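You operate a simulated robot arm through the tools that you are given. There is no shell and no other tool. Be economical: measure what you need, move in short steps, check, and stop when the job is done.

The job below is to be done with a simulated robot arm. You get a single attempt, and the scene is never put back.

TASK
Both tubes have slipped in the corner clamp: close the corner up again.
Fine: ease both knobs, push each tube to within 6 mm of home, long one first, wind both knobs till they grip; fingers out of the gaps.

It is judged by the outcome, as a careful person would: the job done as asked, and still so three seconds after it is handed in. It fails if anything else is knocked over, pushed out of place, dropped, spilled or broken.

THE ROBOT
A 7-joint arm with a two-finger parallel gripper, fixed in place. Base frame: the origin is at the foot of the arm, x ahead of it, y to its left, z up; the work surface is at about z = 0.8. Units: m, degrees, N and s.
With the tool pointing down near the work surface it reaches from about 0.24 to 0.68 m from the base axis. Its first joint turns from -66.0 to 66.0 degrees. Payload 2.4 kg.
The TCP is the grasp point between the finger pads, 0.03 m short of the fingertips. In the tool frame z runs along the fingers and y along their closing line. The gripper opens to 0.094 m. The fingers are 0.028 m wide and 0.01 m thick; the gripper's body (0.05 by 0.096 m) begins 0.055 m behind the TCP.
Orientation is told as [roll, pitch, yaw] about the base's x, y, z axes, in that order, counted from this pose: with the fingers straight down and closing along the base's y, the tool's x points along the base's -x, its y along +y and its z along -z.

THE INTERFACE
- The arm moves only by the tool jog_arm. Its argument "plan" is a list that holds one entry, the list of rows, each a list of 7 numbers: the turn, a rotation vector about the tool's x, y, z in units of 4 degrees (1.0 is 4 degrees), then the shift along the tool's x, y, z in units of 40 mm (1.0 is 40 mm), then the finger opening in m, from 0 to 0.094. In form: [[[rx, ry, rz, tx, ty, tz, claw], ...]]. A call has 1 to 12 rows; each row shifts and turns the commanded pose from where the row before left it, along the tool's axes as they then stand. A call with a number of a shift or a turn outside -1 to 1 is refused whole. Each row takes 0.2 s and may step no farther than 0.05 m and 8.6 degrees from the row before; otherwise, or with a gripper value out of range, the whole call is refused. A pose out of reach is approached as far as the arm can. The call stops where the force on the tool passes 40 N (or 10 N more than at its start, if that is more) or the arm is blocked; 0.2 s more then pass. Each finger travels about 0.153 m/s and halts on what it meets, pressing with about 38 N; the grip force reading is that of the motor and also rises with nothing between the fingers. The clock runs only during rows and for 0.2 s after the last one: add rows that do not move to give the fingers time. It gives the time, the measured TCP pose, the force on the tool (base axes), the opening and the grip force at its end, in the units of the frame above (readings bear some noise), with the torque about the TCP (base axes, N m) and any sound that the robot's microphone picked up.
- Cameras (640 x 400 px; columns grow to the right, rows downward): "scene" is fixed at [0.0383, 0.4675, 1.4574]; the picture's right is [-0.79, -0.62, 0.00], its down [-0.27, 0.34, -0.90] and it looks along [0.56, -0.71, -0.43] (base axes); focal length 368 px, centre (320, 200). "wrist" rides on the gripper at [0.076, 0.014, -0.103] in the tool frame; the picture's right is [-0.18, 0.98, 0.00], its down [-0.75, -0.14, -0.64] and it looks along [-0.63, -0.12, 0.77] (tool axes); focal length 243 px, centre (320, 200). There is no depth. A picture from a camera that has moved, and an enlarged one, comes with that camera's place and axes in the base frame and with its lens.
- grab_frame(camera): a new picture of that camera. It takes no simulated time.
- enlarge(camera, box): a new picture of the part [left, top, right, bottom] of that camera's present view, enlarged. It takes no simulated time.
- close_job(): hands the job in; it is judged then, once.

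Work in short steps. Places have to be worked out from the pictures, the camera data and where the tool is seen: move nearer, look again, correct. Check each grasp and each placing, and mend what went wrong. You have 120 turns and 84 pictures in all, those below and enlarged ones among them. Open the gripper and draw the arm clear of the work before you hand the job in, unless the task says otherwise; then end with one line.

The tools are called after "Emit:" by a JSON object that holds its "method" and its "body". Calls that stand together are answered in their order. jog_arm: Moves the arm, as the interface text tells. Its arguments: {"type":"object","properties":{"plan":{"type":"array","items":{"type":"array","items":{"type":"array","items":{"type":"number"}}}}},"required":["plan"]} The other tools are called the same way: grab_frame (camera) takes a picture; enlarge (camera, box) takes an enlarged picture of a part of a camera's view; close_job () hands the job in.

At the start:

```text
t: 0.0
tool_pos: [0.4255, -0.209, 1.1436]
orientation: [0.0, 0.0, 0.0]
wrist_force: [-0.2, 0.0, 0.6]
torque: [0.02, 0.03, -0.01]
width: 0.0942
grasp_force: 0.0
```

scene: 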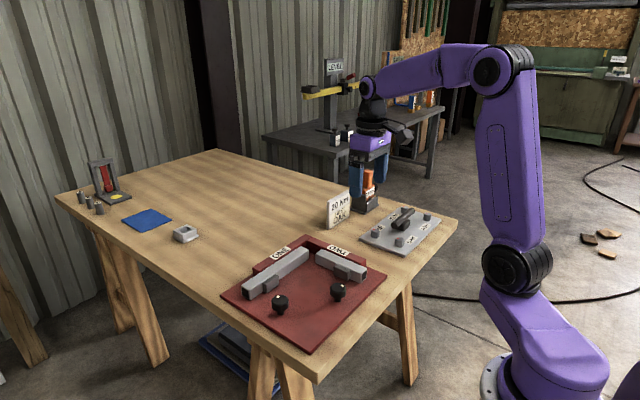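
wrist: 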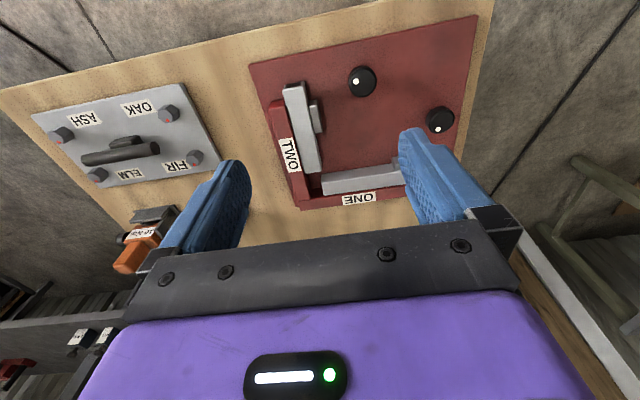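

I start with close looks at the corner clamp from both cameras.

Emit:
{"method": "enlarge", "body": {"camera": "scene", "box": [210, 220, 400, 360]}}

Emit:
{"method": "enlarge", "body": {"camera": "wrist", "box": [240, 10, 500, 220]}}

```text
2.86 times, centred on (305, 290) of scene
camera zoom: at [0.0383, 0.4675, 1.4574], right [-0.79, -0.62, 0.0], down [-0.27, 0.34, -0.9], along [0.56, -0.71, -0.43], focal length 1050 px, centre (363, -57)
```

zoom: 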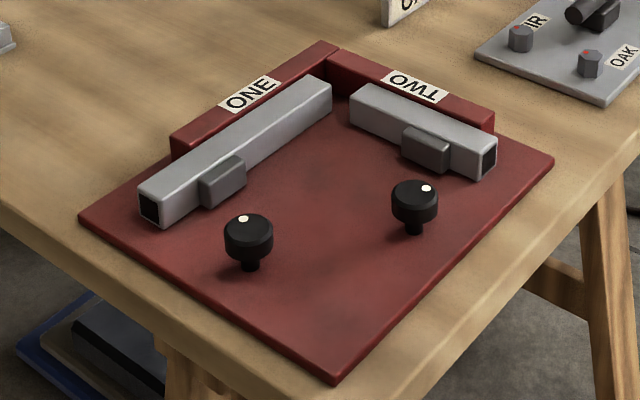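

```text
1.90 times, centred on (370, 115) of wrist
camera zoom: at [0.3479, -0.1968, 1.2465], right [0.18, 0.98, 0.0], down [0.75, -0.14, 0.64], along [0.63, -0.12, -0.77], focal length 462 px, centre (225, 362)
```

zoom: 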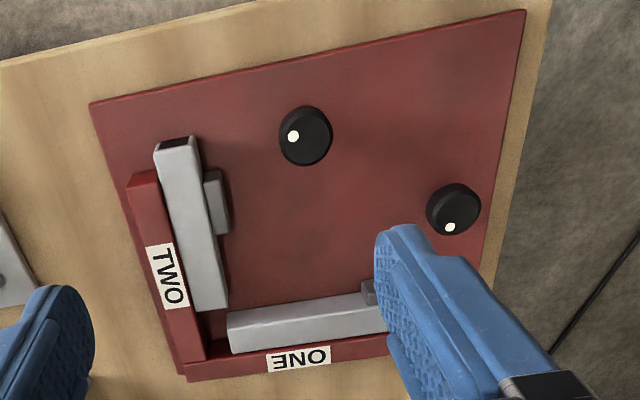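

Working from the scene picture, the board spans about x 0.415–0.72 and y −0.325–0.023. Knob ONE is near (0.549, −0.024) and knob TWO near (0.463, −0.149), with heads about 42 mm wide and tops at about z 0.858. I go above knob ONE and look again.

Emit:
{"method": "jog_arm", "body": {"plan": [[[0, 0, 0, -0.386, 0.578, 0.606, 0.094], [0, 0, 0, -0.386, 0.578, 0.606, 0.094], [0, 0, 0, -0.386, 0.578, 0.606, 0.094], [0, 0, 0, -0.386, 0.578, 0.606, 0.094], [0, 0, 0, -0.386, 0.578, 0.606, 0.094], [0, 0, 0, -0.386, 0.578, 0.606, 0.094], [0, 0, 0, -0.386, 0.578, 0.606, 0.094], [0, 0, 0, -0.386, 0.578, 0.606, 0.094]]]}}

Emit:
{"method": "grab_frame", "body": {"camera": "wrist"}}

Emit:
{"method": "enlarge", "body": {"camera": "scene", "box": [210, 220, 400, 360]}}

```text
t: 1.8
tool_pos: [0.5518, -0.0257, 0.9514]
orientation: [0.0, 0.0, -0.1]
wrist_force: [-0.1, -0.5, -1.0]
torque: [-0.01, -0.02, -0.01]
width: 0.094
grasp_force: 0.1
```

```text
79 pictures are left
camera wrist: at [0.4738, -0.0122, 1.0533], right [0.19, 0.98, 0.0], down [0.75, -0.14, 0.64], along [0.63, -0.12, -0.77], focal length 243 px, centre (320, 200)
```

wrist: 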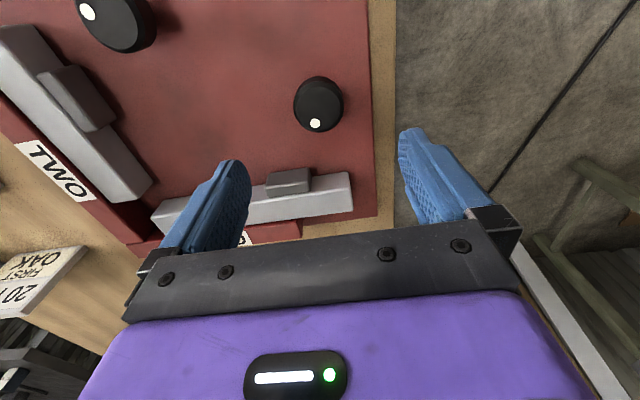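

```text
2.86 times, centred on (305, 290) of scene
camera zoom: at [0.0383, 0.4675, 1.4574], right [-0.79, -0.62, 0.0], down [-0.27, 0.34, -0.9], along [0.56, -0.71, -0.43], focal length 1050 px, centre (363, -57)
```

zoom: 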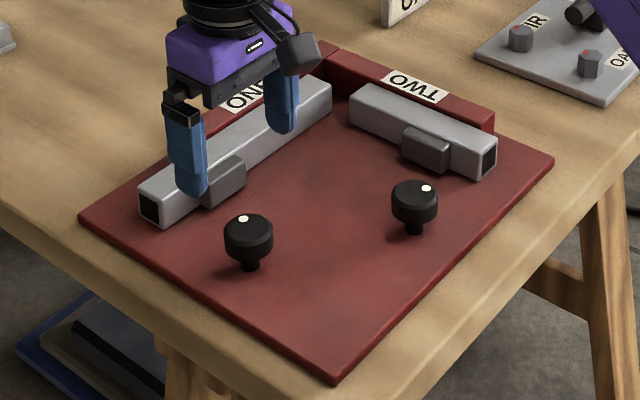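

The wrist view puts knob ONE at about (0.54, −0.025). I lower until the tips are just above its top and check.

Emit:
{"method": "jog_arm", "body": {"plan": [[[0, 0, 0, 0.13, 0, 0.6, 0.094], [0, 0, 0, 0.13, 0, 0.6, 0.094], [0, 0, 0, 0, 0, 0, 0.094]]]}}

Emit:
{"method": "enlarge", "body": {"camera": "wrist", "box": [160, 0, 480, 200]}}

Emit:
{"method": "enlarge", "body": {"camera": "scene", "box": [210, 220, 400, 360]}}

```text
t: 2.6
tool_pos: [0.5399, -0.0251, 0.9025]
orientation: [0.0, 0.0, 0.0]
wrist_force: [-0.4, 0.3, -0.2]
torque: [0.01, -0.01, 0.0]
width: 0.0941
grasp_force: 0.1
```

```text
2.00 times, centred on (320, 100) of wrist
camera zoom: at [0.4619, -0.0125, 1.005], right [0.18, 0.98, 0.0], down [0.75, -0.14, 0.64], along [0.63, -0.12, -0.77], focal length 485 px, centre (320, 400)
```

zoom: 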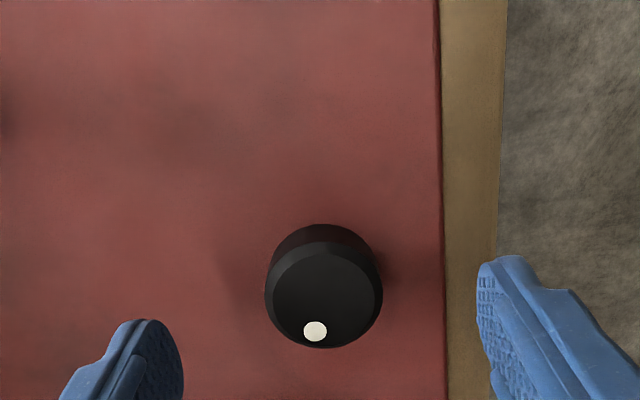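

```text
2.86 times, centred on (305, 290) of scene
camera zoom: at [0.0383, 0.4675, 1.4574], right [-0.79, -0.62, 0.0], down [-0.27, 0.34, -0.9], along [0.56, -0.71, -0.43], focal length 1050 px, centre (363, -57)
```

zoom: 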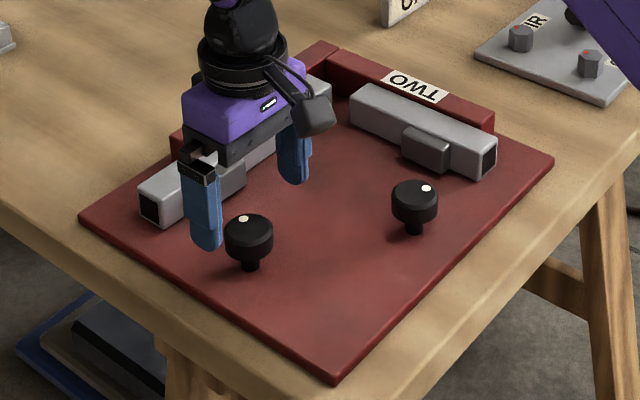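

The knob top is centred at about (0.540, −0.0265, 0.858), so I'm well aligned. I lower around the head and close gently.

Emit:
{"method": "jog_arm", "body": {"plan": [[[0, 0, 0, 0, -0.03, 0.63, 0.094], [0, 0, 0, 0, 0, 0.63, 0.094], [0, 0, 0, 0, 0, 0, 0.094], [0, 0, 0, 0, 0, 0, 0.036], [0, 0, 0, 0, 0, 0, 0.036], [0, 0, 0, 0, 0, 0, 0.03], [0, 0, 0, 0, 0, 0, 0.03]]]}}

Emit:
{"method": "enlarge", "body": {"camera": "scene", "box": [210, 220, 400, 360]}}

```text
t: 4.2
tool_pos: [0.5392, -0.0248, 0.8529]
orientation: [0.0, 0.0, 0.2]
wrist_force: [2.2, 15.6, -9.1]
torque: [0.08, -0.36, 0.08]
width: 0.0441
grasp_force: 44.7
```

```text
2.86 times, centred on (305, 290) of scene
camera zoom: at [0.0385, 0.4679, 1.4573], right [-0.79, -0.62, 0.0], down [-0.27, 0.34, -0.9], along [0.55, -0.71, -0.43], focal length 1050 px, centre (363, -57)
```

zoom: 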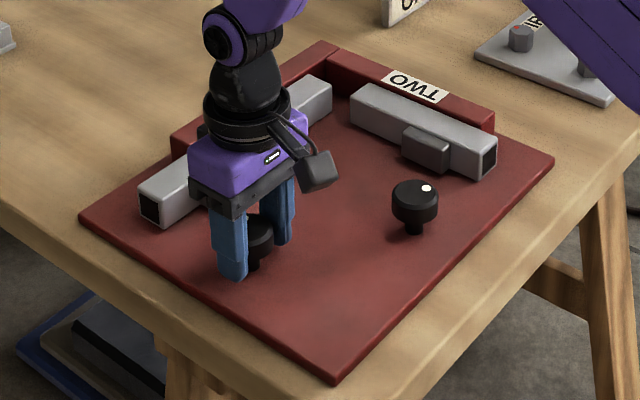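

Gripped at 44 mm width, with a 15 N side load, so the knob centre is a bit to +y. I shift 1.5 mm that way and turn slightly counter-clockwise to feel it.

Emit:
{"method": "jog_arm", "body": {"plan": [[[0, 0, 0, 0, 0.04, 0, 0.03], [0, 0, -1, 0, 0, 0, 0.03], [0, 0, -1, 0, 0, 0, 0.03], [0, 0, -1, 0, 0, 0, 0.03], [0, 0, -1, 0, 0, 0, 0.03]]]}}

Emit:
{"method": "enlarge", "body": {"camera": "wrist", "box": [160, 0, 480, 200]}}

```text
t: 5.4
tool_pos: [0.5402, -0.028, 0.8525]
orientation: [-0.1, -0.1, 16.0]
wrist_force: [7.1, -5.6, -4.9]
torque: [-0.17, 0.83, -0.07]
width: 0.0439
grasp_force: 45.0
```

```text
2.00 times, centred on (320, 100) of wrist
camera zoom: at [0.4604, -0.0352, 0.9549], right [-0.09, 1.0, 0.0], down [0.76, 0.07, 0.64], along [0.64, 0.06, -0.77], focal length 485 px, centre (320, 400)
```

zoom: 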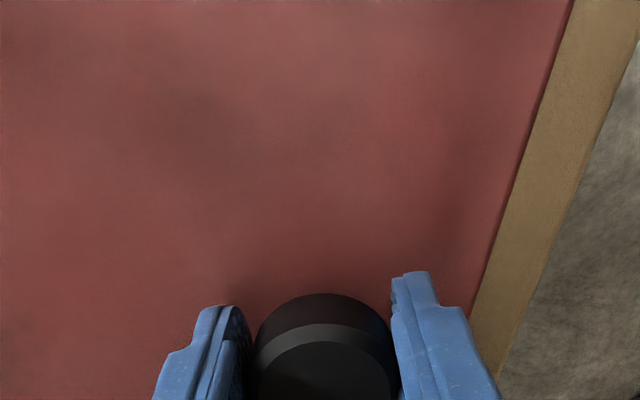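

The turn meets little torque. I check whether the dot has moved with the fingers.

Emit:
{"method": "enlarge", "body": {"camera": "wrist", "box": [240, 120, 420, 240]}}

Emit:
{"method": "enlarge", "body": {"camera": "scene", "box": [250, 250, 350, 330]}}

```text
3.33 times, centred on (330, 180) of wrist
camera zoom: at [0.4604, -0.0352, 0.9549], right [-0.09, 1.0, 0.0], down [0.76, 0.07, 0.64], along [0.64, 0.06, -0.77], focal length 809 px, centre (287, 267)
```

zoom: 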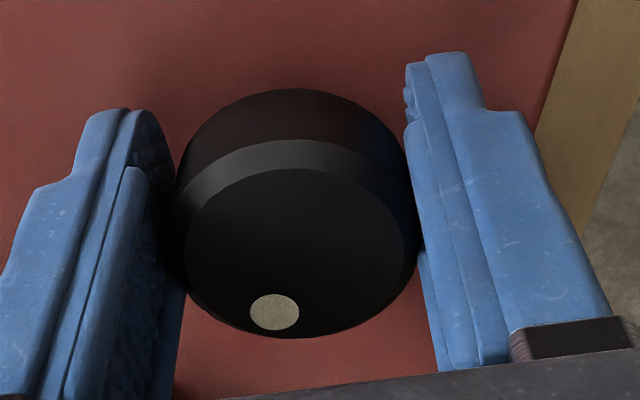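

```text
5.00 times, centred on (300, 290) of scene
camera zoom: at [0.0386, 0.4674, 1.4575], right [-0.79, -0.62, 0.0], down [-0.27, 0.34, -0.9], along [0.55, -0.71, -0.43], focal length 1838 px, centre (420, -250)
```

zoom: 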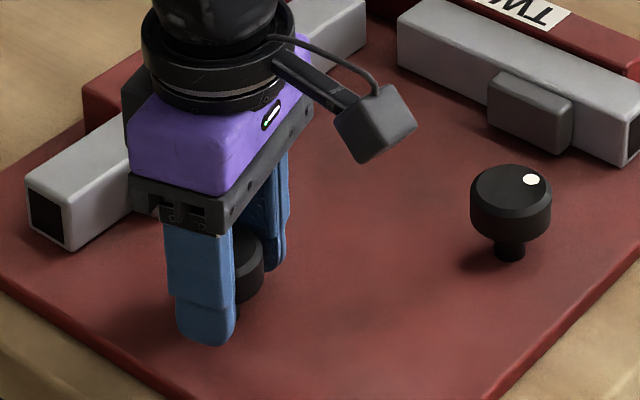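

The dot seems to be following at least in part. I turn another 32° counter-clockwise and measure again.

Emit:
{"method": "jog_arm", "body": {"plan": [[[0, 0, -1, 0, 0, 0, 0.03], [0, 0, -1, 0, 0, 0, 0.03], [0, 0, -1, 0, 0, 0, 0.03], [0, 0, -1, 0, 0, 0, 0.03], [0, 0, -1, 0, 0, 0, 0.03], [0, 0, -1, 0, 0, 0, 0.03], [0, 0, -1, 0, 0, 0, 0.03], [0, 0, -1, 0, 0, 0, 0.03]]]}}

Emit:
{"method": "enlarge", "body": {"camera": "wrist", "box": [240, 120, 420, 240]}}

Emit:
{"method": "enlarge", "body": {"camera": "scene", "box": [250, 250, 350, 330]}}

```text
t: 7.2
tool_pos: [0.541, -0.03, 0.8515]
orientation: [-0.3, -0.3, 47.6]
wrist_force: [18.4, -28.4, 11.9]
torque: [-0.01, -0.17, -0.23]
width: 0.0438
grasp_force: 44.9
```

```text
3.33 times, centred on (330, 180) of wrist
camera zoom: at [0.4773, -0.0767, 0.9542], right [-0.6, 0.8, -0.01], down [0.61, 0.46, 0.65], along [0.52, 0.39, -0.76], focal length 809 px, centre (287, 267)
```

zoom: 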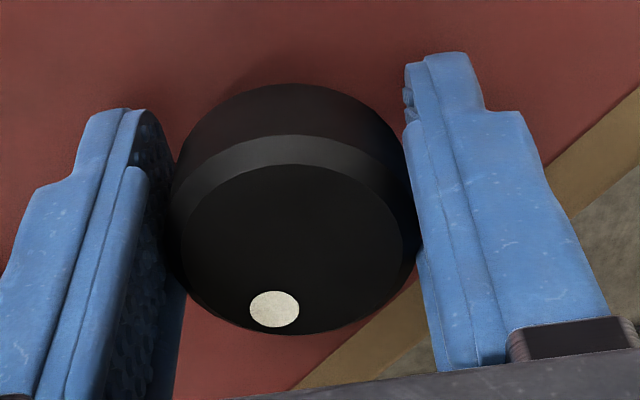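

```text
5.00 times, centred on (300, 290) of scene
camera zoom: at [0.0385, 0.4668, 1.4577], right [-0.79, -0.62, 0.0], down [-0.27, 0.34, -0.9], along [0.55, -0.71, -0.43], focal length 1838 px, centre (420, -250)
```

zoom: 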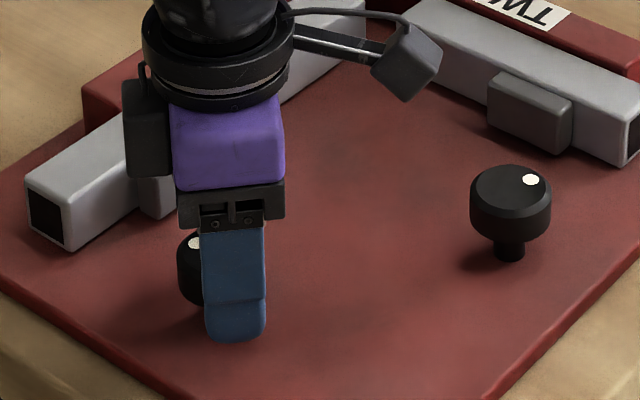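

The knob turns with the fingers without slipping, but the side load shows the axis is about 4 mm further to −y. I re-centre and turn another 40°.

Emit:
{"method": "jog_arm", "body": {"plan": [[[0, 0, 0, 0.04, -0.1, -0.02, 0.03], [0, 0, -1, 0, 0, 0, 0.03], [0, 0, -1, 0, 0, 0, 0.03], [0, 0, -1, 0, 0, 0, 0.03], [0, 0, -1, 0, 0, 0, 0.03], [0, 0, -1, 0, 0, 0, 0.03], [0, 0, -1, 0, 0, 0, 0.03], [0, 0, -1, 0, 0, 0, 0.03], [0, 0, -1, 0, 0, 0, 0.03], [0, 0, -1, 0, 0, 0, 0.03], [0, 0, -1, 0, 0, 0, 0.03]]]}}

Emit:
{"method": "enlarge", "body": {"camera": "scene", "box": [210, 220, 400, 360]}}

```text
t: 9.6
tool_pos: [0.5443, -0.0275, 0.8528]
orientation: [-0.8, -0.1, 88.2]
wrist_force: [35.0, -2.3, -21.7]
torque: [0.34, 0.33, -0.11]
width: 0.0421
grasp_force: 45.1
```

```text
2.86 times, centred on (305, 290) of scene
camera zoom: at [0.0396, 0.4674, 1.4574], right [-0.79, -0.62, 0.0], down [-0.27, 0.34, -0.9], along [0.55, -0.71, -0.43], focal length 1050 px, centre (363, -57)
```

zoom: 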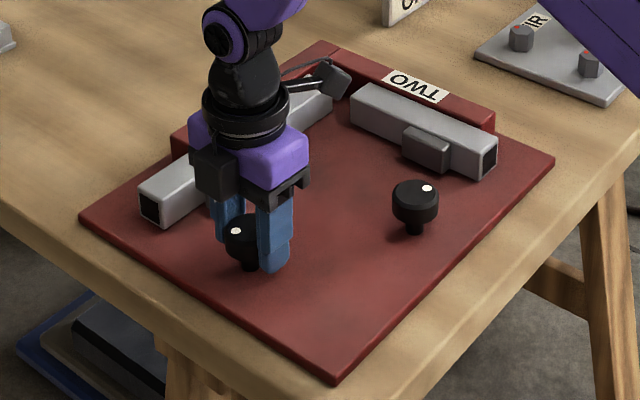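

Turned about 88° in total, and the side load shows the axis is nearer x 0.547. I release, rise and inspect whether the jaw pad moved.

Emit:
{"method": "jog_arm", "body": {"plan": [[[0, 0, 0, 0, 0, 0, 0.07], [0, 0, 0, 0, 0, 0, 0.07], [0, 0, 0, 0, 0, -0.8, 0.07], [0, 0, 0, 0, 0, -0.8, 0.07], [0, 0, 1, 0, 0, -0.8, 0.07], [0, 0, 1, 0, 0, -0.2, 0.07], [0, 0, 1, 0, 0, 0, 0.07]]]}}

Emit:
{"method": "enlarge", "body": {"camera": "wrist", "box": [160, 0, 480, 200]}}

Emit:
{"method": "enlarge", "body": {"camera": "scene", "box": [230, 235, 330, 315]}}

```text
t: 11.2
tool_pos: [0.539, -0.0291, 0.9566]
orientation: [0.0, -0.1, 75.9]
wrist_force: [-0.4, 0.6, 0.9]
torque: [-0.01, -0.01, 0.0]
width: 0.0698
grasp_force: 0.0
```

```text
2.00 times, centred on (320, 100) of wrist
camera zoom: at [0.5061, -0.1012, 1.0593], right [-0.91, 0.42, 0.0], down [0.32, 0.7, 0.64], along [0.27, 0.58, -0.77], focal length 485 px, centre (320, 400)
```

zoom: 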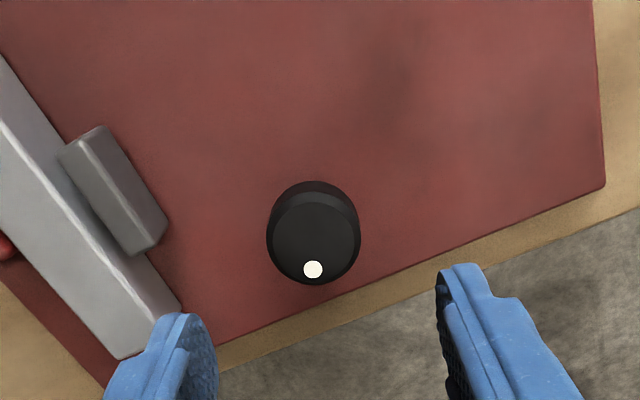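

```text
5.00 times, centred on (280, 275) of scene
camera zoom: at [0.0383, 0.4675, 1.4574], right [-0.79, -0.62, 0.0], down [-0.27, 0.34, -0.9], along [0.56, -0.71, -0.43], focal length 1838 px, centre (520, -175)
```

zoom: 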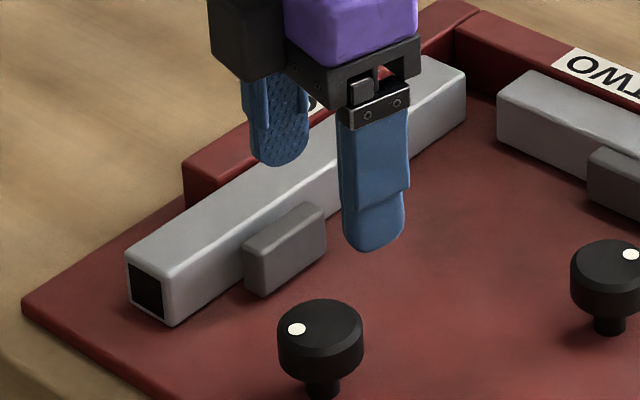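

I compare the pad position in the same crop as before, and a closer one.

Emit:
{"method": "enlarge", "body": {"camera": "scene", "box": [210, 220, 400, 360]}}

Emit:
{"method": "enlarge", "body": {"camera": "wrist", "box": [160, 40, 260, 140]}}

```text
2.86 times, centred on (305, 290) of scene
camera zoom: at [0.0383, 0.4675, 1.4574], right [-0.79, -0.62, 0.0], down [-0.27, 0.34, -0.9], along [0.56, -0.71, -0.43], focal length 1050 px, centre (363, -57)
```

zoom: 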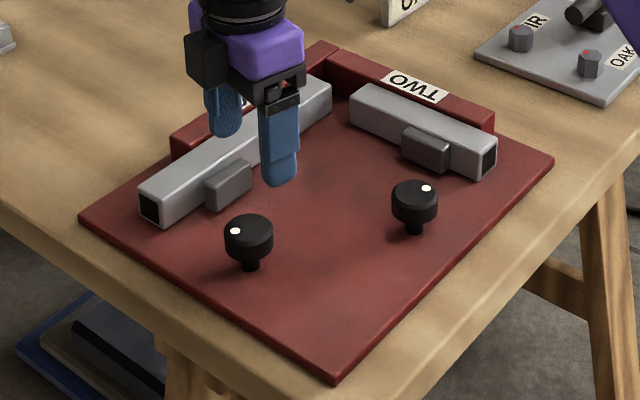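

```text
4.00 times, centred on (210, 90) of wrist
camera zoom: at [0.5061, -0.1012, 1.0593], right [-0.91, 0.42, 0.0], down [0.32, 0.7, 0.64], along [0.27, 0.58, -0.77], focal length 970 px, centre (760, 640)
```

zoom: 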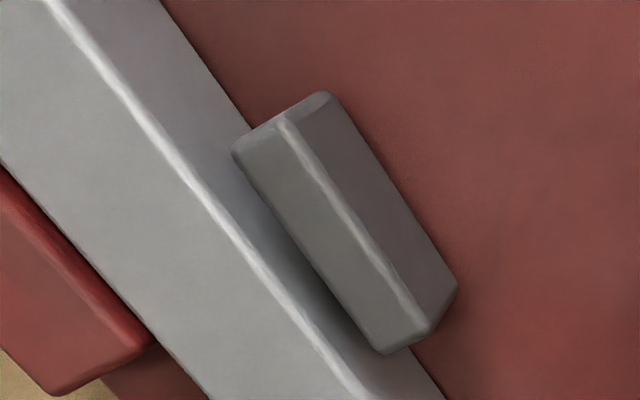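

The pad has backed off by about 6 mm and a gap shows, so counter-clockwise eases. I turn the wrist back to yaw 0 before going to knob TWO.

Emit:
{"method": "jog_arm", "body": {"plan": [[[0, 0, 1, 0, 0, 0, 0.094], [0, 0, 1, 0, 0, 0, 0.094], [0, 0, 1, 0, 0, 0, 0.094], [0, 0, 1, 0, 0, 0, 0.094], [0, 0, 1, 0, 0, 0, 0.094], [0, 0, 1, 0, 0, 0, 0.094], [0, 0, 1, 0, 0, 0, 0.094], [0, 0, 1, 0, 0, 0, 0.094], [0, 0, 1, 0, 0, 0, 0.094], [0, 0, 1, 0, 0, 0, 0.094], [0, 0, 1, 0, 0, 0, 0.094], [0, 0, 1, 0, 0, 0, 0.094]]]}}

Emit:
{"method": "jog_arm", "body": {"plan": [[[0, 0, 1, 0, 0, 0, 0.094], [0, 0, 1, 0, 0, 0, 0.094], [0, 0, 1, 0, 0, 0, 0.094], [0, 0, 1, 0, 0, 0, 0.094], [0, 0, 1, 0, 0, 0, 0.094], [0, 0, 1, 0, 0, 0, 0.094], [0, 0, 1, 0, 0, 0, 0.094], [0, 0, 0, 0.5, -0.77, 0.15, 0.094], [0, 0, 0, 0.5, -0.77, 0.15, 0.094], [0, 0, 0, 0.5, -0.77, 0.15, 0.094], [0, 0, 0, 0.5, -0.77, 0.15, 0.094], [0, 0, 0, 0, 0, 0, 0.094]]]}}

Emit:
{"method": "enlarge", "body": {"camera": "wrist", "box": [160, 0, 480, 200]}}

```text
t: 13.8
tool_pos: [0.5396, -0.0272, 0.9578]
orientation: [0.0, -0.1, 27.8]
wrist_force: [0.0, 0.5, -0.2]
torque: [-0.01, 0.0, -0.01]
width: 0.0944
grasp_force: 0.0
```

```text
t: 16.4
tool_pos: [0.4613, -0.1512, 0.9334]
orientation: [0.0, -0.1, 0.0]
wrist_force: [-0.6, -0.8, 0.0]
torque: [0.01, 0.05, 0.01]
width: 0.094
grasp_force: 0.0
```

```text
2.00 times, centred on (320, 100) of wrist
camera zoom: at [0.3834, -0.1384, 1.0357], right [0.18, 0.98, 0.0], down [0.75, -0.14, 0.64], along [0.63, -0.12, -0.77], focal length 485 px, centre (320, 400)
```

zoom: 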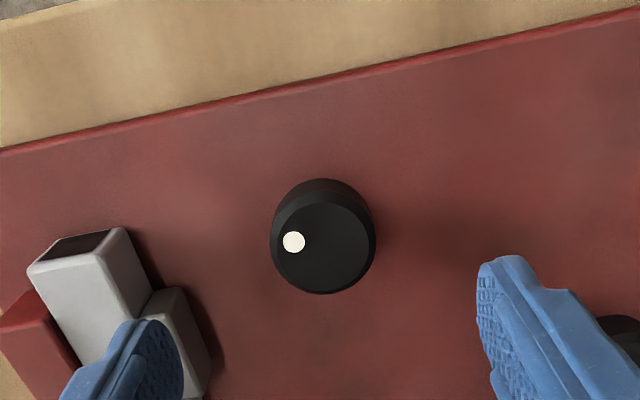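

Knob TWO is at about (0.459, −0.153). I lower with a 70 mm opening, so the fingers stay clear of the pad, and grip.

Emit:
{"method": "jog_arm", "body": {"plan": [[[0, 0, 0, 0.05, -0.05, 0.0, 0.07], [0, 0, 0, 0, 0, 0.68, 0.07], [0, 0, 0, 0, 0, 0.68, 0.07], [0, 0, 0, 0, 0, 0.66, 0.07], [0, 0, 0, 0, 0, 0, 0.07], [0, 0, 0, 0, 0, 0, 0.036], [0, 0, 0, 0, 0, 0, 0.03], [0, 0, 0, 0, 0, 0, 0.03]]]}}

```text
t: 18.2
tool_pos: [0.4599, -0.1495, 0.8515]
orientation: [0.0, 0.2, 0.1]
wrist_force: [2.8, 16.1, -8.4]
torque: [-0.19, -0.6, -0.01]
width: 0.0418
grasp_force: 44.8
```

Gripped at 41.8 mm with 16 N of side load in +y, so I shift 2.5 mm that way and start turning counter-clockwise.

Emit:
{"method": "jog_arm", "body": {"plan": [[[0, 0, 0, 0, 0.06, 0, 0.03], [0, 0, -1, 0, 0, 0, 0.03], [0, 0, -1, 0, 0, 0, 0.03], [0, 0, -1, 0, 0, 0, 0.03], [0, 0, -1, 0, 0, 0, 0.03], [0, 0, -1, 0, 0, 0, 0.03], [0, 0, -1, 0, 0, 0, 0.03]]]}}

```text
t: 19.5
tool_pos: [0.459, -0.1494, 0.8508]
orientation: [0.0, 0.0, 16.9]
wrist_force: [4.1, 0.0, -5.2]
torque: [-0.07, 0.39, 0.0]
width: 0.0419
grasp_force: 44.9
stopped in row 6: the force on the tool passed its limit at 42 N (the readings are from after the stop); the commanded pose is now the measured one
```

It stopped on a brief peak of 42 N at 17°, and the loads are now relaxed with the pose re-zeroed. I continue in smaller increments.

Emit:
{"method": "jog_arm", "body": {"plan": [[[0, 0, -0.6, 0, 0, 0, 0.03], [0, 0, -0.6, 0, 0, 0, 0.03], [0, 0, -0.6, 0, 0, 0, 0.03], [0, 0, -0.6, 0, 0, 0, 0.03], [0, 0, -0.6, 0, 0, 0, 0.03], [0, 0, -0.6, 0, 0, 0, 0.03]]]}}

Emit:
{"method": "enlarge", "body": {"camera": "wrist", "box": [240, 120, 420, 240]}}

```text
t: 20.9
tool_pos: [0.4611, -0.1501, 0.851]
orientation: [0.1, -0.1, 31.3]
wrist_force: [10.3, 2.8, -14.5]
torque: [-0.48, 0.94, 0.01]
width: 0.0416
grasp_force: 44.8
```

```text
3.33 times, centred on (330, 180) of wrist
camera zoom: at [0.3854, -0.1791, 0.9539], right [-0.35, 0.94, 0.0], down [0.72, 0.27, 0.64], along [0.6, 0.23, -0.77], focal length 809 px, centre (287, 267)
```

zoom: 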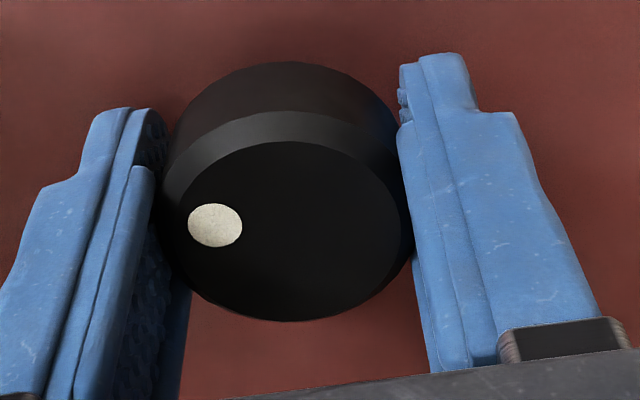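

The knob follows. I nudge 2 mm toward +x to centre and continue.

Emit:
{"method": "jog_arm", "body": {"plan": [[[0, 0, -0.4, -0.05, -0.015, -0.02, 0.03], [0, 0, -0.8, 0, 0, 0, 0.03], [0, 0, -0.8, 0, 0, 0, 0.03], [0, 0, -0.8, 0, 0, 0, 0.03], [0, 0, -0.8, 0, 0, 0, 0.03], [0, 0, -0.8, 0, 0, 0, 0.03], [0, 0, -0.8, 0, 0, 0, 0.03], [0, 0, -0.8, 0, 0, 0, 0.03], [0, 0, -0.8, 0, 0, 0, 0.03], [0, 0, -0.8, 0, 0, 0, 0.03]]]}}

```text
t: 23.1
tool_pos: [0.4593, -0.1507, 0.8521]
orientation: [0.2, 0.0, 61.6]
wrist_force: [-15.7, -11.1, -24.7]
torque: [-0.52, -0.32, 0.0]
width: 0.0419
grasp_force: 44.6
```

Half-way through, I trim out the side load and turn another ~30°.

Emit:
{"method": "jog_arm", "body": {"plan": [[[0, 0, 0, 0.057, 0.026, 0.03, 0.03], [0, 0, -0.8, 0, 0, 0, 0.03], [0, 0, -0.8, 0, 0, 0, 0.03], [0, 0, -0.8, 0, 0, 0, 0.03], [0, 0, -0.8, 0, 0, 0, 0.03], [0, 0, -0.8, 0, 0, 0, 0.03], [0, 0, -0.8, 0, 0, 0, 0.03], [0, 0, -0.8, 0, 0, 0, 0.03], [0, 0, -0.8, 0, 0, 0, 0.03]]]}}

```text
t: 25.1
tool_pos: [0.4589, -0.1508, 0.8522]
orientation: [-0.2, 0.0, 87.2]
wrist_force: [6.6, 9.1, 17.0]
torque: [0.99, 0.65, -0.02]
width: 0.0416
grasp_force: 43.9
```

Turned about 87°. I release, rise and inspect pad TWO.

Emit:
{"method": "jog_arm", "body": {"plan": [[[0, 0, 0, 0, 0, 0, 0.062], [0, 0, 0, 0, 0, 0, 0.062], [0, 0, 0, 0, 0, -0.8, 0.062], [0, 0, 0, 0, 0, -0.8, 0.062], [0, 0, 0, 0, 0, -0.9, 0.062], [0, 0, 0, 0, 0, 0, 0.062]]]}}

Emit:
{"method": "enlarge", "body": {"camera": "scene", "box": [210, 220, 400, 360]}}

Emit:
{"method": "grab_frame", "body": {"camera": "wrist"}}

```text
t: 26.5
tool_pos: [0.459, -0.1501, 0.9513]
orientation: [0.2, 0.0, 87.2]
wrist_force: [0.4, -0.4, 0.3]
torque: [0.01, 0.01, 0.01]
width: 0.0621
grasp_force: 0.1
```

```text
2.86 times, centred on (305, 290) of scene
camera zoom: at [0.0383, 0.4675, 1.4574], right [-0.79, -0.62, 0.0], down [-0.27, 0.34, -0.9], along [0.56, -0.71, -0.43], focal length 1050 px, centre (363, -57)
```

zoom: 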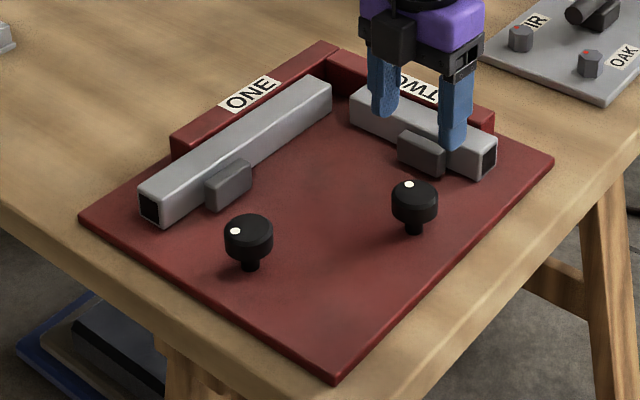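

```text
61 pictures are left
camera wrist: at [0.4396, -0.2274, 1.0536], right [-0.97, 0.23, 0.0], down [0.18, 0.75, 0.64], along [0.15, 0.62, -0.77], focal length 243 px, centre (320, 200)
```

wrist: 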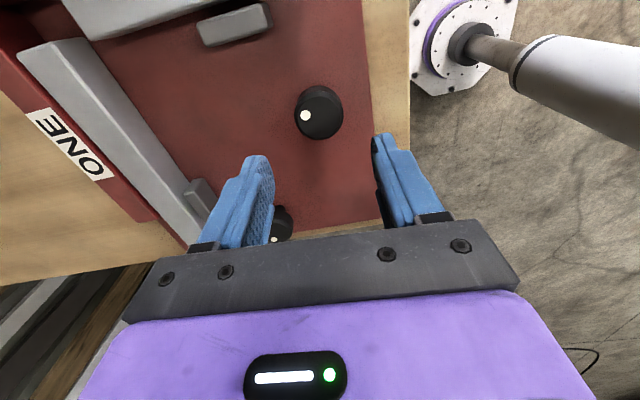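

Pad TWO has backed off too. Next I close the fingers and take them to the open end of the long tube ONE, around (0.664, 0.03), staying high.

Emit:
{"method": "jog_arm", "body": {"plan": [[[0, 0, -0.7, 0, 0, 0, 0.0], [0, 0, 0, -0.75, -0.854, 0, 0.0], [0, 0, 0, -0.75, -0.854, 0, 0.0], [0, 0, 0, -0.75, -0.854, 0, 0.0], [0, 0, 0, -0.75, -0.854, 0, 0.0], [0, 0, 0, -0.75, -0.854, 0, 0.0], [0, 0, 0, -0.75, -0.854, 0, 0.0], [0, 0, 0, 0, 0, 0, 0.0]]]}}

Emit:
{"method": "grab_frame", "body": {"camera": "wrist"}}

Emit:
{"method": "enlarge", "body": {"camera": "scene", "box": [210, 220, 400, 360]}}

```text
t: 28.3
tool_pos: [0.6629, 0.029, 0.9528]
orientation: [0.2, 0.0, 89.9]
wrist_force: [-0.7, -0.7, -0.6]
torque: [0.0, -0.02, 0.02]
width: 0.0001
grasp_force: 33.6
```

```text
60 pictures are left
camera wrist: at [0.6481, -0.0484, 1.0547], right [-0.98, 0.19, 0.0], down [0.14, 0.75, 0.64], along [0.12, 0.63, -0.77], focal length 243 px, centre (320, 200)
```

wrist: 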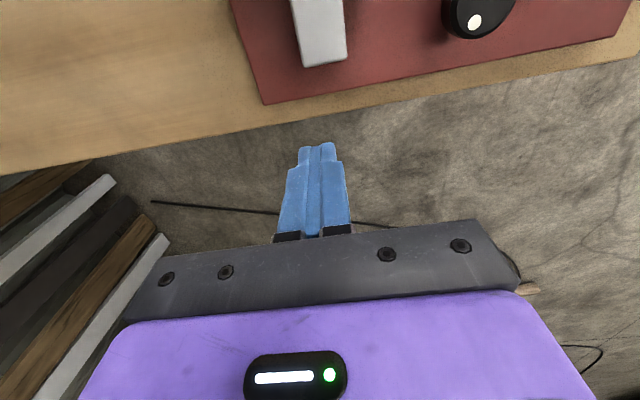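

```text
2.86 times, centred on (305, 290) of scene
camera zoom: at [0.0383, 0.4675, 1.4574], right [-0.79, -0.62, 0.0], down [-0.27, 0.34, -0.9], along [0.56, -0.71, -0.43], focal length 1050 px, centre (363, -57)
```

zoom: 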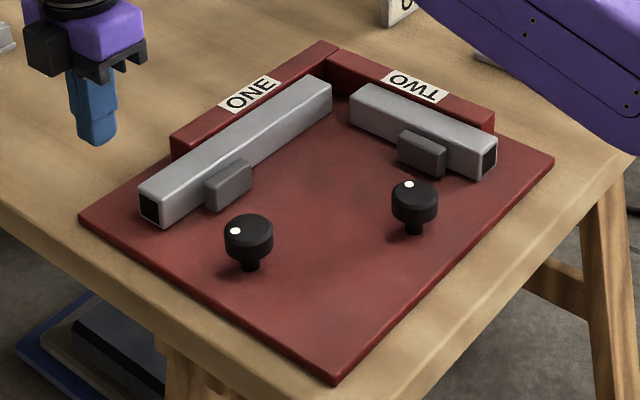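

From both cameras the tube's outer end face is centred near (0.657, −0.011) with its top at about z 0.843. I lower the closed fingers beyond the end and look.

Emit:
{"method": "jog_arm", "body": {"plan": [[[0, 0, 0, 0, 0.14, 0.5, 0.0], [0, 0, 0, 0, 0, 0.8, 0.0], [0, 0, 0, 0, 0, 0.8, 0.0], [0, 0, 0, 0, 0, 0.4, 0.0], [0, 0, 0, 0, 0, 0, 0.0]]]}}

Emit:
{"method": "grab_frame", "body": {"camera": "wrist"}}

Emit:
{"method": "enlarge", "body": {"camera": "scene", "box": [210, 230, 310, 310]}}

```text
t: 29.5
tool_pos: [0.6601, 0.0279, 0.8502]
orientation: [0.0, -0.1, 89.9]
wrist_force: [0.7, 0.2, 0.9]
torque: [0.0, 0.01, -0.02]
width: 0.0
grasp_force: 32.5
```

```text
58 pictures are left
camera wrist: at [0.6434, -0.0496, 0.9536], right [-0.98, 0.18, 0.0], down [0.14, 0.75, 0.64], along [0.12, 0.63, -0.77], focal length 243 px, centre (320, 200)
```

wrist: 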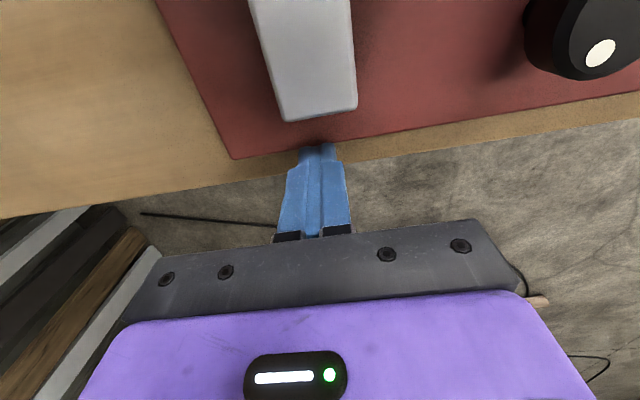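

```text
5.00 times, centred on (260, 270) of scene
camera zoom: at [0.0383, 0.4675, 1.4574], right [-0.79, -0.62, 0.0], down [-0.27, 0.34, -0.9], along [0.56, -0.71, -0.43], focal length 1838 px, centre (620, -150)
```

zoom: 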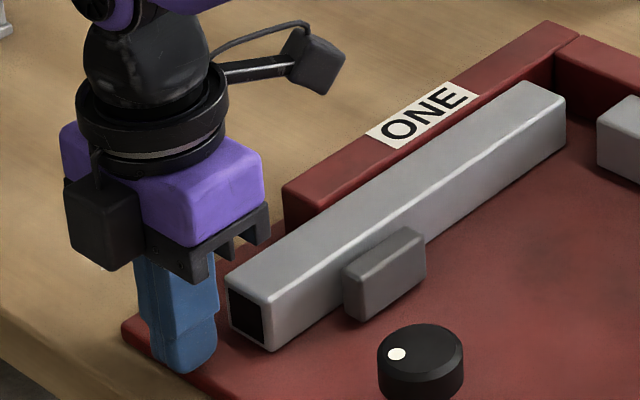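

The tube axis is about x 0.654, so I shift 5 mm toward −x and then advance gently in −y to meet the end.

Emit:
{"method": "jog_arm", "body": {"plan": [[[0, 0, 0, 0.2, 0.12, 0, 0.0], [0, 0, 0, 0.2, 0, 0, 0.0], [0, 0, 0, 0.1, 0, 0, 0.0], [0, 0, 0, 0.1, 0, 0, 0.0], [0, 0, 0, 0.1, 0, 0, 0.0]]]}}

Emit:
{"method": "enlarge", "body": {"camera": "scene", "box": [210, 220, 400, 360]}}

```text
t: 30.7
tool_pos: [0.6551, -0.0012, 0.8515]
orientation: [0.1, -0.1, 90.0]
wrist_force: [-0.1, 0.7, -0.1]
torque: [0.0, 0.0, 0.02]
width: 0.0
grasp_force: 32.8
```

```text
2.86 times, centred on (305, 290) of scene
camera zoom: at [0.0383, 0.4675, 1.4574], right [-0.79, -0.62, 0.0], down [-0.27, 0.34, -0.9], along [0.56, -0.71, -0.43], focal length 1050 px, centre (363, -57)
```

zoom: 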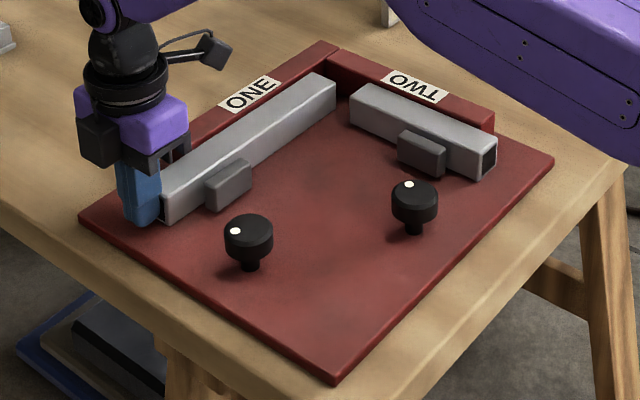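

The tube slides freely and has moved about 5 mm. I keep pushing in 3 mm steps, watching the force.

Emit:
{"method": "jog_arm", "body": {"plan": [[[0, 0, 0, 0.08, 0, 0, 0.0], [0, 0, 0, 0.08, 0, 0, 0.0], [0, 0, 0, 0.08, 0, 0, 0.0], [0, 0, 0, 0, 0, 0, 0.0]]]}}

Emit:
{"method": "enlarge", "body": {"camera": "scene", "box": [280, 225, 380, 285]}}

```text
t: 31.7
tool_pos: [0.6555, -0.0099, 0.8519]
orientation: [-0.1, 0.0, 89.9]
wrist_force: [0.2, 0.5, -0.9]
torque: [-0.03, -0.03, 0.04]
width: 0.0
grasp_force: 33.2
```

```text
6.40 times, centred on (330, 255) of scene
camera zoom: at [0.0383, 0.4675, 1.4574], right [-0.79, -0.62, 0.0], down [-0.27, 0.34, -0.9], along [0.56, -0.71, -0.43], focal length 2352 px, centre (256, -152)
```

zoom: 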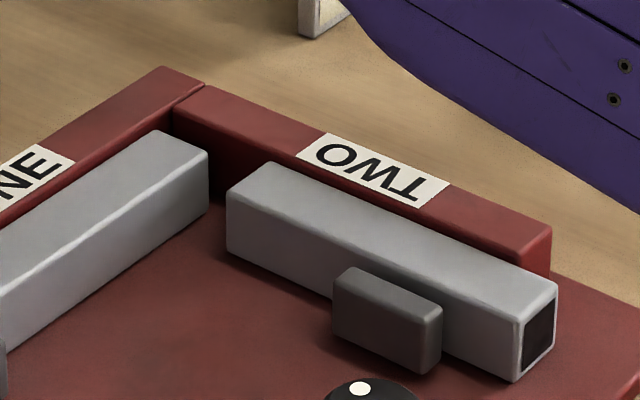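

About 25 mm of gap still remains to the fence. I push 15 mm more.

Emit:
{"method": "jog_arm", "body": {"plan": [[[0, 0, 0, 0.08, 0, 0, 0.0], [0, 0, 0, 0.08, 0, 0, 0.0], [0, 0, 0, 0.08, 0, 0, 0.0], [0, 0, 0, 0.08, 0, 0, 0.0], [0, 0, 0, 0.06, 0, 0, 0.0], [0, 0, 0, 0, 0, 0, 0.0]]]}}

Emit:
{"method": "enlarge", "body": {"camera": "scene", "box": [280, 225, 380, 285]}}

```text
t: 33.1
tool_pos: [0.6542, -0.0212, 0.8505]
orientation: [0.0, -0.1, 90.0]
wrist_force: [-0.2, 13.6, 2.7]
torque: [0.01, -0.03, -0.04]
width: 0.0001
grasp_force: 33.3
```

```text
6.40 times, centred on (330, 255) of scene
camera zoom: at [0.0382, 0.4679, 1.4573], right [-0.79, -0.62, 0.0], down [-0.27, 0.34, -0.9], along [0.56, -0.71, -0.43], focal length 2352 px, centre (256, -152)
```

zoom: 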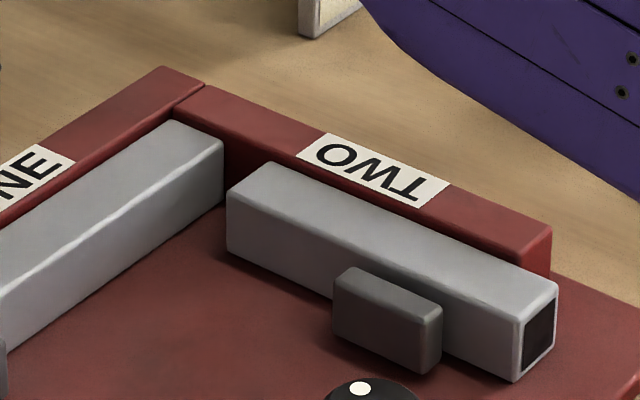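

The force rose to 14 N, with the tool held 4 mm short of the command, so the tube seems to have met its stop. I press 1.5 mm more to confirm.

Emit:
{"method": "jog_arm", "body": {"plan": [[[0, 0, 0, 0.04, 0, 0, 0.0], [0, 0, 0, 0, 0, 0, 0.0]]]}}

Emit:
{"method": "enlarge", "body": {"camera": "wrist", "box": [160, 0, 480, 200]}}

```text
t: 33.7
tool_pos: [0.6552, -0.0213, 0.8519]
orientation: [0.0, -0.1, 90.3]
wrist_force: [-1.7, 20.3, 3.6]
torque: [0.08, -0.02, -0.05]
width: 0.0
grasp_force: 32.7
```

```text
2.00 times, centred on (320, 100) of wrist
camera zoom: at [0.6387, -0.0989, 0.9534], right [-0.98, 0.18, 0.0], down [0.14, 0.75, 0.64], along [0.11, 0.63, -0.77], focal length 485 px, centre (320, 400)
```

zoom: 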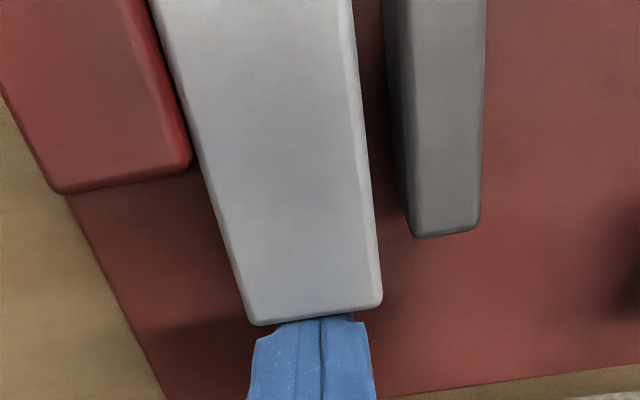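

It's a firm stop: 20 N with no further motion. I back off, rise, and travel to the outer end of tube TWO, estimated at x ≈ 0.452, y ≈ −0.26.

Emit:
{"method": "jog_arm", "body": {"plan": [[[0, 0, 0, -0.35, 0, 0, 0.0], [0, 0, 0, 0, 0, -0.9, 0.0], [0, 0, 0, 0, 0, -0.9, 0.0], [0, 0, 0, 0, 0, -0.7, 0.0], [0, 0, 0, 0.879, 0.857, 0, 0.0], [0, 0, 0, 0.879, 0.857, 0, 0.0], [0, 0, 0, 0.879, 0.857, 0, 0.0], [0, 0, 0, 0, 0, 0, 0.0]]]}}

Emit:
{"method": "enlarge", "body": {"camera": "scene", "box": [210, 220, 400, 360]}}

Emit:
{"method": "grab_frame", "body": {"camera": "wrist"}}

```text
t: 35.5
tool_pos: [0.5495, -0.1172, 0.9518]
orientation: [0.0, 0.0, 89.9]
wrist_force: [0.0, 1.4, 0.3]
torque: [0.01, -0.02, -0.01]
width: 0.0
grasp_force: 32.8
```

```text
2.86 times, centred on (305, 290) of scene
camera zoom: at [0.0383, 0.4675, 1.4574], right [-0.79, -0.62, 0.0], down [-0.27, 0.34, -0.9], along [0.56, -0.71, -0.43], focal length 1050 px, centre (363, -57)
```

zoom: 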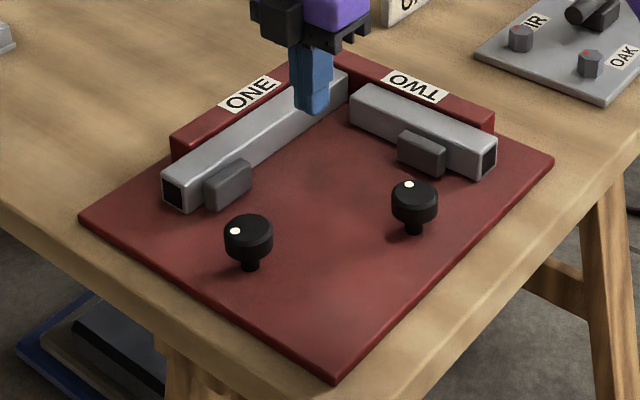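

```text
51 pictures are left
camera wrist: at [0.5341, -0.1942, 1.0544], right [-0.98, 0.18, 0.0], down [0.14, 0.75, 0.64], along [0.12, 0.63, -0.77], focal length 243 px, centre (320, 200)
```

wrist: 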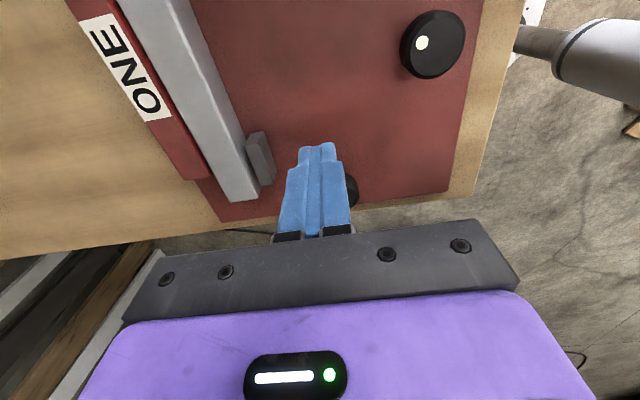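

I continue to beyond the outer end of tube TWO, still high.

Emit:
{"method": "jog_arm", "body": {"plan": [[[0, 0, 0, 0.86, 0.84, 0, 0.0], [0, 0, 0, 0.86, 0.84, 0, 0.0], [0, 0, 0, 0.86, 0.84, 0, 0.0], [0, 0, 0, 0.86, 0.84, 0, 0.0], [0, 0, 0, 0, 0, 0.9, 0.0], [0, 0, 0, 0, 0, 0, 0.0]]]}}

Emit:
{"method": "enlarge", "body": {"camera": "scene", "box": [290, 215, 400, 295]}}

Emit:
{"method": "grab_frame", "body": {"camera": "wrist"}}

```text
t: 36.9
tool_pos: [0.4173, -0.2552, 0.9137]
orientation: [-0.1, 0.0, 90.0]
wrist_force: [0.1, -1.7, -0.3]
torque: [-0.04, 0.02, -0.02]
width: 0.0
grasp_force: 33.6
```

```text
5.00 times, centred on (345, 255) of scene
camera zoom: at [0.0383, 0.4675, 1.4574], right [-0.79, -0.62, 0.0], down [-0.27, 0.34, -0.9], along [0.56, -0.71, -0.43], focal length 1838 px, centre (195, -75)
```

zoom: 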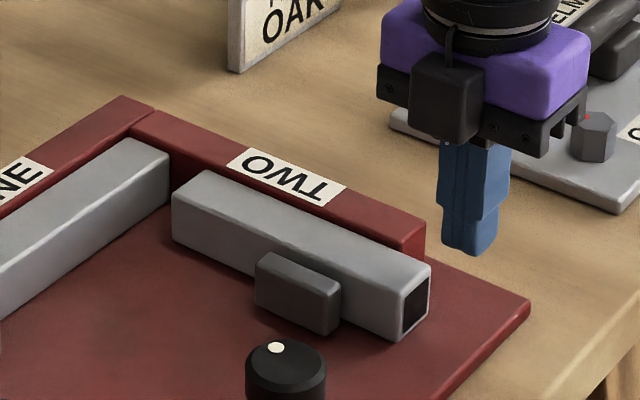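

```text
49 pictures are left
camera wrist: at [0.4019, -0.3336, 1.0159], right [-0.98, 0.18, 0.0], down [0.14, 0.75, 0.64], along [0.12, 0.63, -0.77], focal length 243 px, centre (320, 200)
```

wrist: 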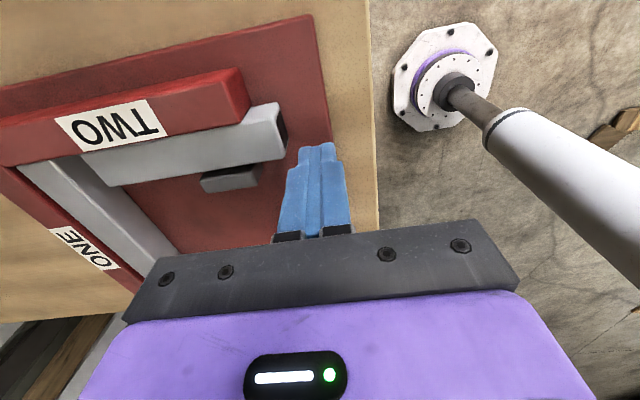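

The end of tube TWO is near (0.448, −0.261), and the fence ends further inboard, so the pusher stays clear of it. I lower and then approach in +x.

Emit:
{"method": "jog_arm", "body": {"plan": [[[0, 0, 0, 0.12, 0, 0.8, 0.0], [0, 0, 0, 0, 0, 0.75, 0.0], [0, 0, 0, 0, 0, 0, 0.0], [0, 0, 0, 0, -0.1, 0, 0.0], [0, 0, 0, 0, -0.1, 0, 0.0], [0, 0, 0, 0, -0.1, 0, 0.0], [0, 0, 0, 0, -0.1, 0, 0.0], [0, 0, 0, 0, -0.1, 0, 0.0], [0, 0, 0, 0, 0, 0, 0.0]]]}}

Emit:
{"method": "enlarge", "body": {"camera": "scene", "box": [290, 215, 400, 295]}}

```text
t: 38.9
tool_pos: [0.4358, -0.2602, 0.8524]
orientation: [0.1, 0.0, 90.1]
wrist_force: [0.9, 0.3, 0.2]
torque: [0.01, -0.01, 0.0]
width: 0.0
grasp_force: 32.5
```

```text
5.00 times, centred on (345, 255) of scene
camera zoom: at [0.0383, 0.4675, 1.4574], right [-0.79, -0.62, 0.0], down [-0.27, 0.34, -0.9], along [0.56, -0.71, -0.43], focal length 1838 px, centre (195, -75)
```

zoom: 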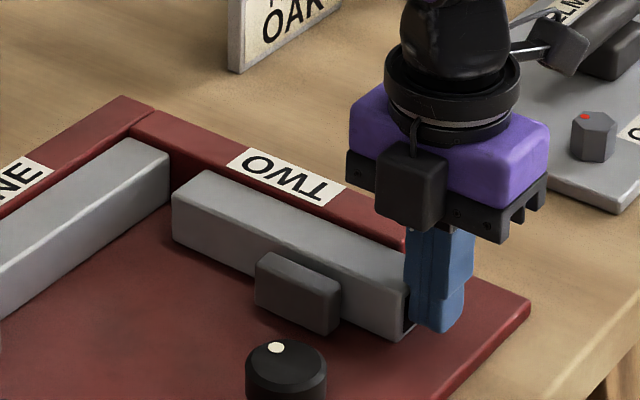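

I'm nearly at contact. I push on in 2.4 mm steps.

Emit:
{"method": "jog_arm", "body": {"plan": [[[0, 0, 0, 0, -0.06, 0, 0.0], [0, 0, 0, 0, -0.06, 0, 0.0], [0, 0, 0, 0, -0.06, 0, 0.0], [0, 0, 0, 0, -0.06, 0, 0.0], [0, 0, 0, 0, -0.06, 0, 0.0], [0, 0, 0, 0, 0, 0, 0.0]]]}}

Emit:
{"method": "enlarge", "body": {"camera": "scene", "box": [290, 215, 400, 295]}}

```text
t: 40.3
tool_pos: [0.4476, -0.259, 0.8522]
orientation: [0.0, 0.0, 90.0]
wrist_force: [-0.7, 1.0, -0.4]
torque: [0.01, 0.0, -0.02]
width: 0.0
grasp_force: 33.2
```

```text
5.00 times, centred on (345, 255) of scene
camera zoom: at [0.0383, 0.4675, 1.4574], right [-0.79, -0.62, 0.0], down [-0.27, 0.34, -0.9], along [0.56, -0.71, -0.43], focal length 1838 px, centre (195, -75)
```

zoom: 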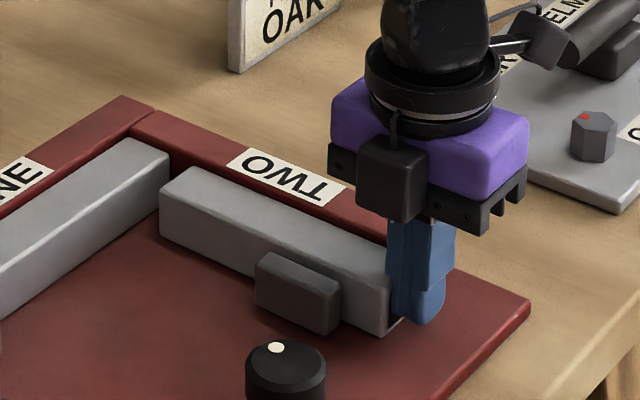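

The tube is moving freely and about 15 mm seems to remain. I push another 10 mm.

Emit:
{"method": "jog_arm", "body": {"plan": [[[0, 0, 0, 0, -0.06, 0, 0.0], [0, 0, 0, 0, -0.06, 0, 0.0], [0, 0, 0, 0, -0.06, 0, 0.0], [0, 0, 0, 0, -0.06, 0, 0.0], [0, 0, 0, 0, 0, 0, 0.0]]]}}

Emit:
{"method": "enlarge", "body": {"camera": "scene", "box": [290, 215, 400, 295]}}

```text
t: 41.5
tool_pos: [0.4571, -0.2599, 0.8518]
orientation: [0.1, 0.0, 90.1]
wrist_force: [-1.2, -0.3, 1.4]
torque: [0.0, 0.01, -0.02]
width: 0.0
grasp_force: 33.1
```

```text
5.00 times, centred on (345, 255) of scene
camera zoom: at [0.0383, 0.4675, 1.4574], right [-0.79, -0.62, 0.0], down [-0.27, 0.34, -0.9], along [0.56, -0.71, -0.43], focal length 1838 px, centre (195, -75)
```

zoom: 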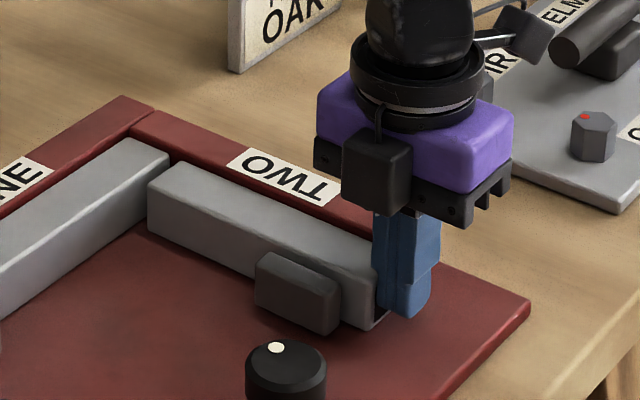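

It's still moving freely and the pusher is clear of the pad. I push on until it stops.

Emit:
{"method": "jog_arm", "body": {"plan": [[[0, 0, 0, 0, -0.06, 0, 0.0], [0, 0, 0, 0, -0.06, 0, 0.0], [0, 0, 0, 0, -0.06, 0, 0.0], [0, 0, 0, 0, 0, 0, 0.0]]]}}

Emit:
{"method": "enlarge", "body": {"camera": "scene", "box": [290, 215, 400, 295]}}

```text
t: 42.5
tool_pos: [0.4655, -0.2592, 0.8537]
orientation: [0.0, 0.0, 89.8]
wrist_force: [-0.5, -0.3, 1.5]
torque: [0.01, 0.02, -0.03]
width: 0.0001
grasp_force: 33.3
```

```text
5.00 times, centred on (345, 255) of scene
camera zoom: at [0.0383, 0.4675, 1.4574], right [-0.79, -0.62, 0.0], down [-0.27, 0.34, -0.9], along [0.56, -0.71, -0.43], focal length 1838 px, centre (195, -75)
```

zoom: 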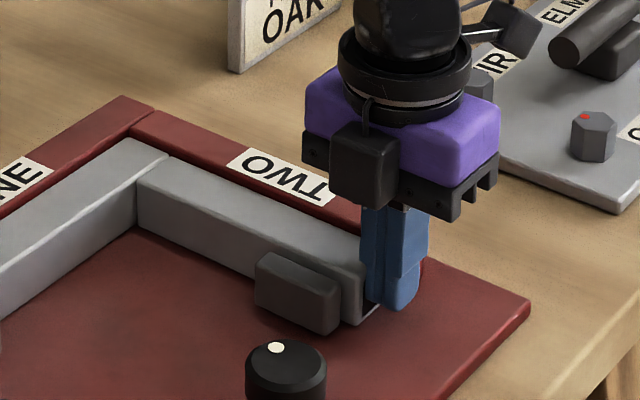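

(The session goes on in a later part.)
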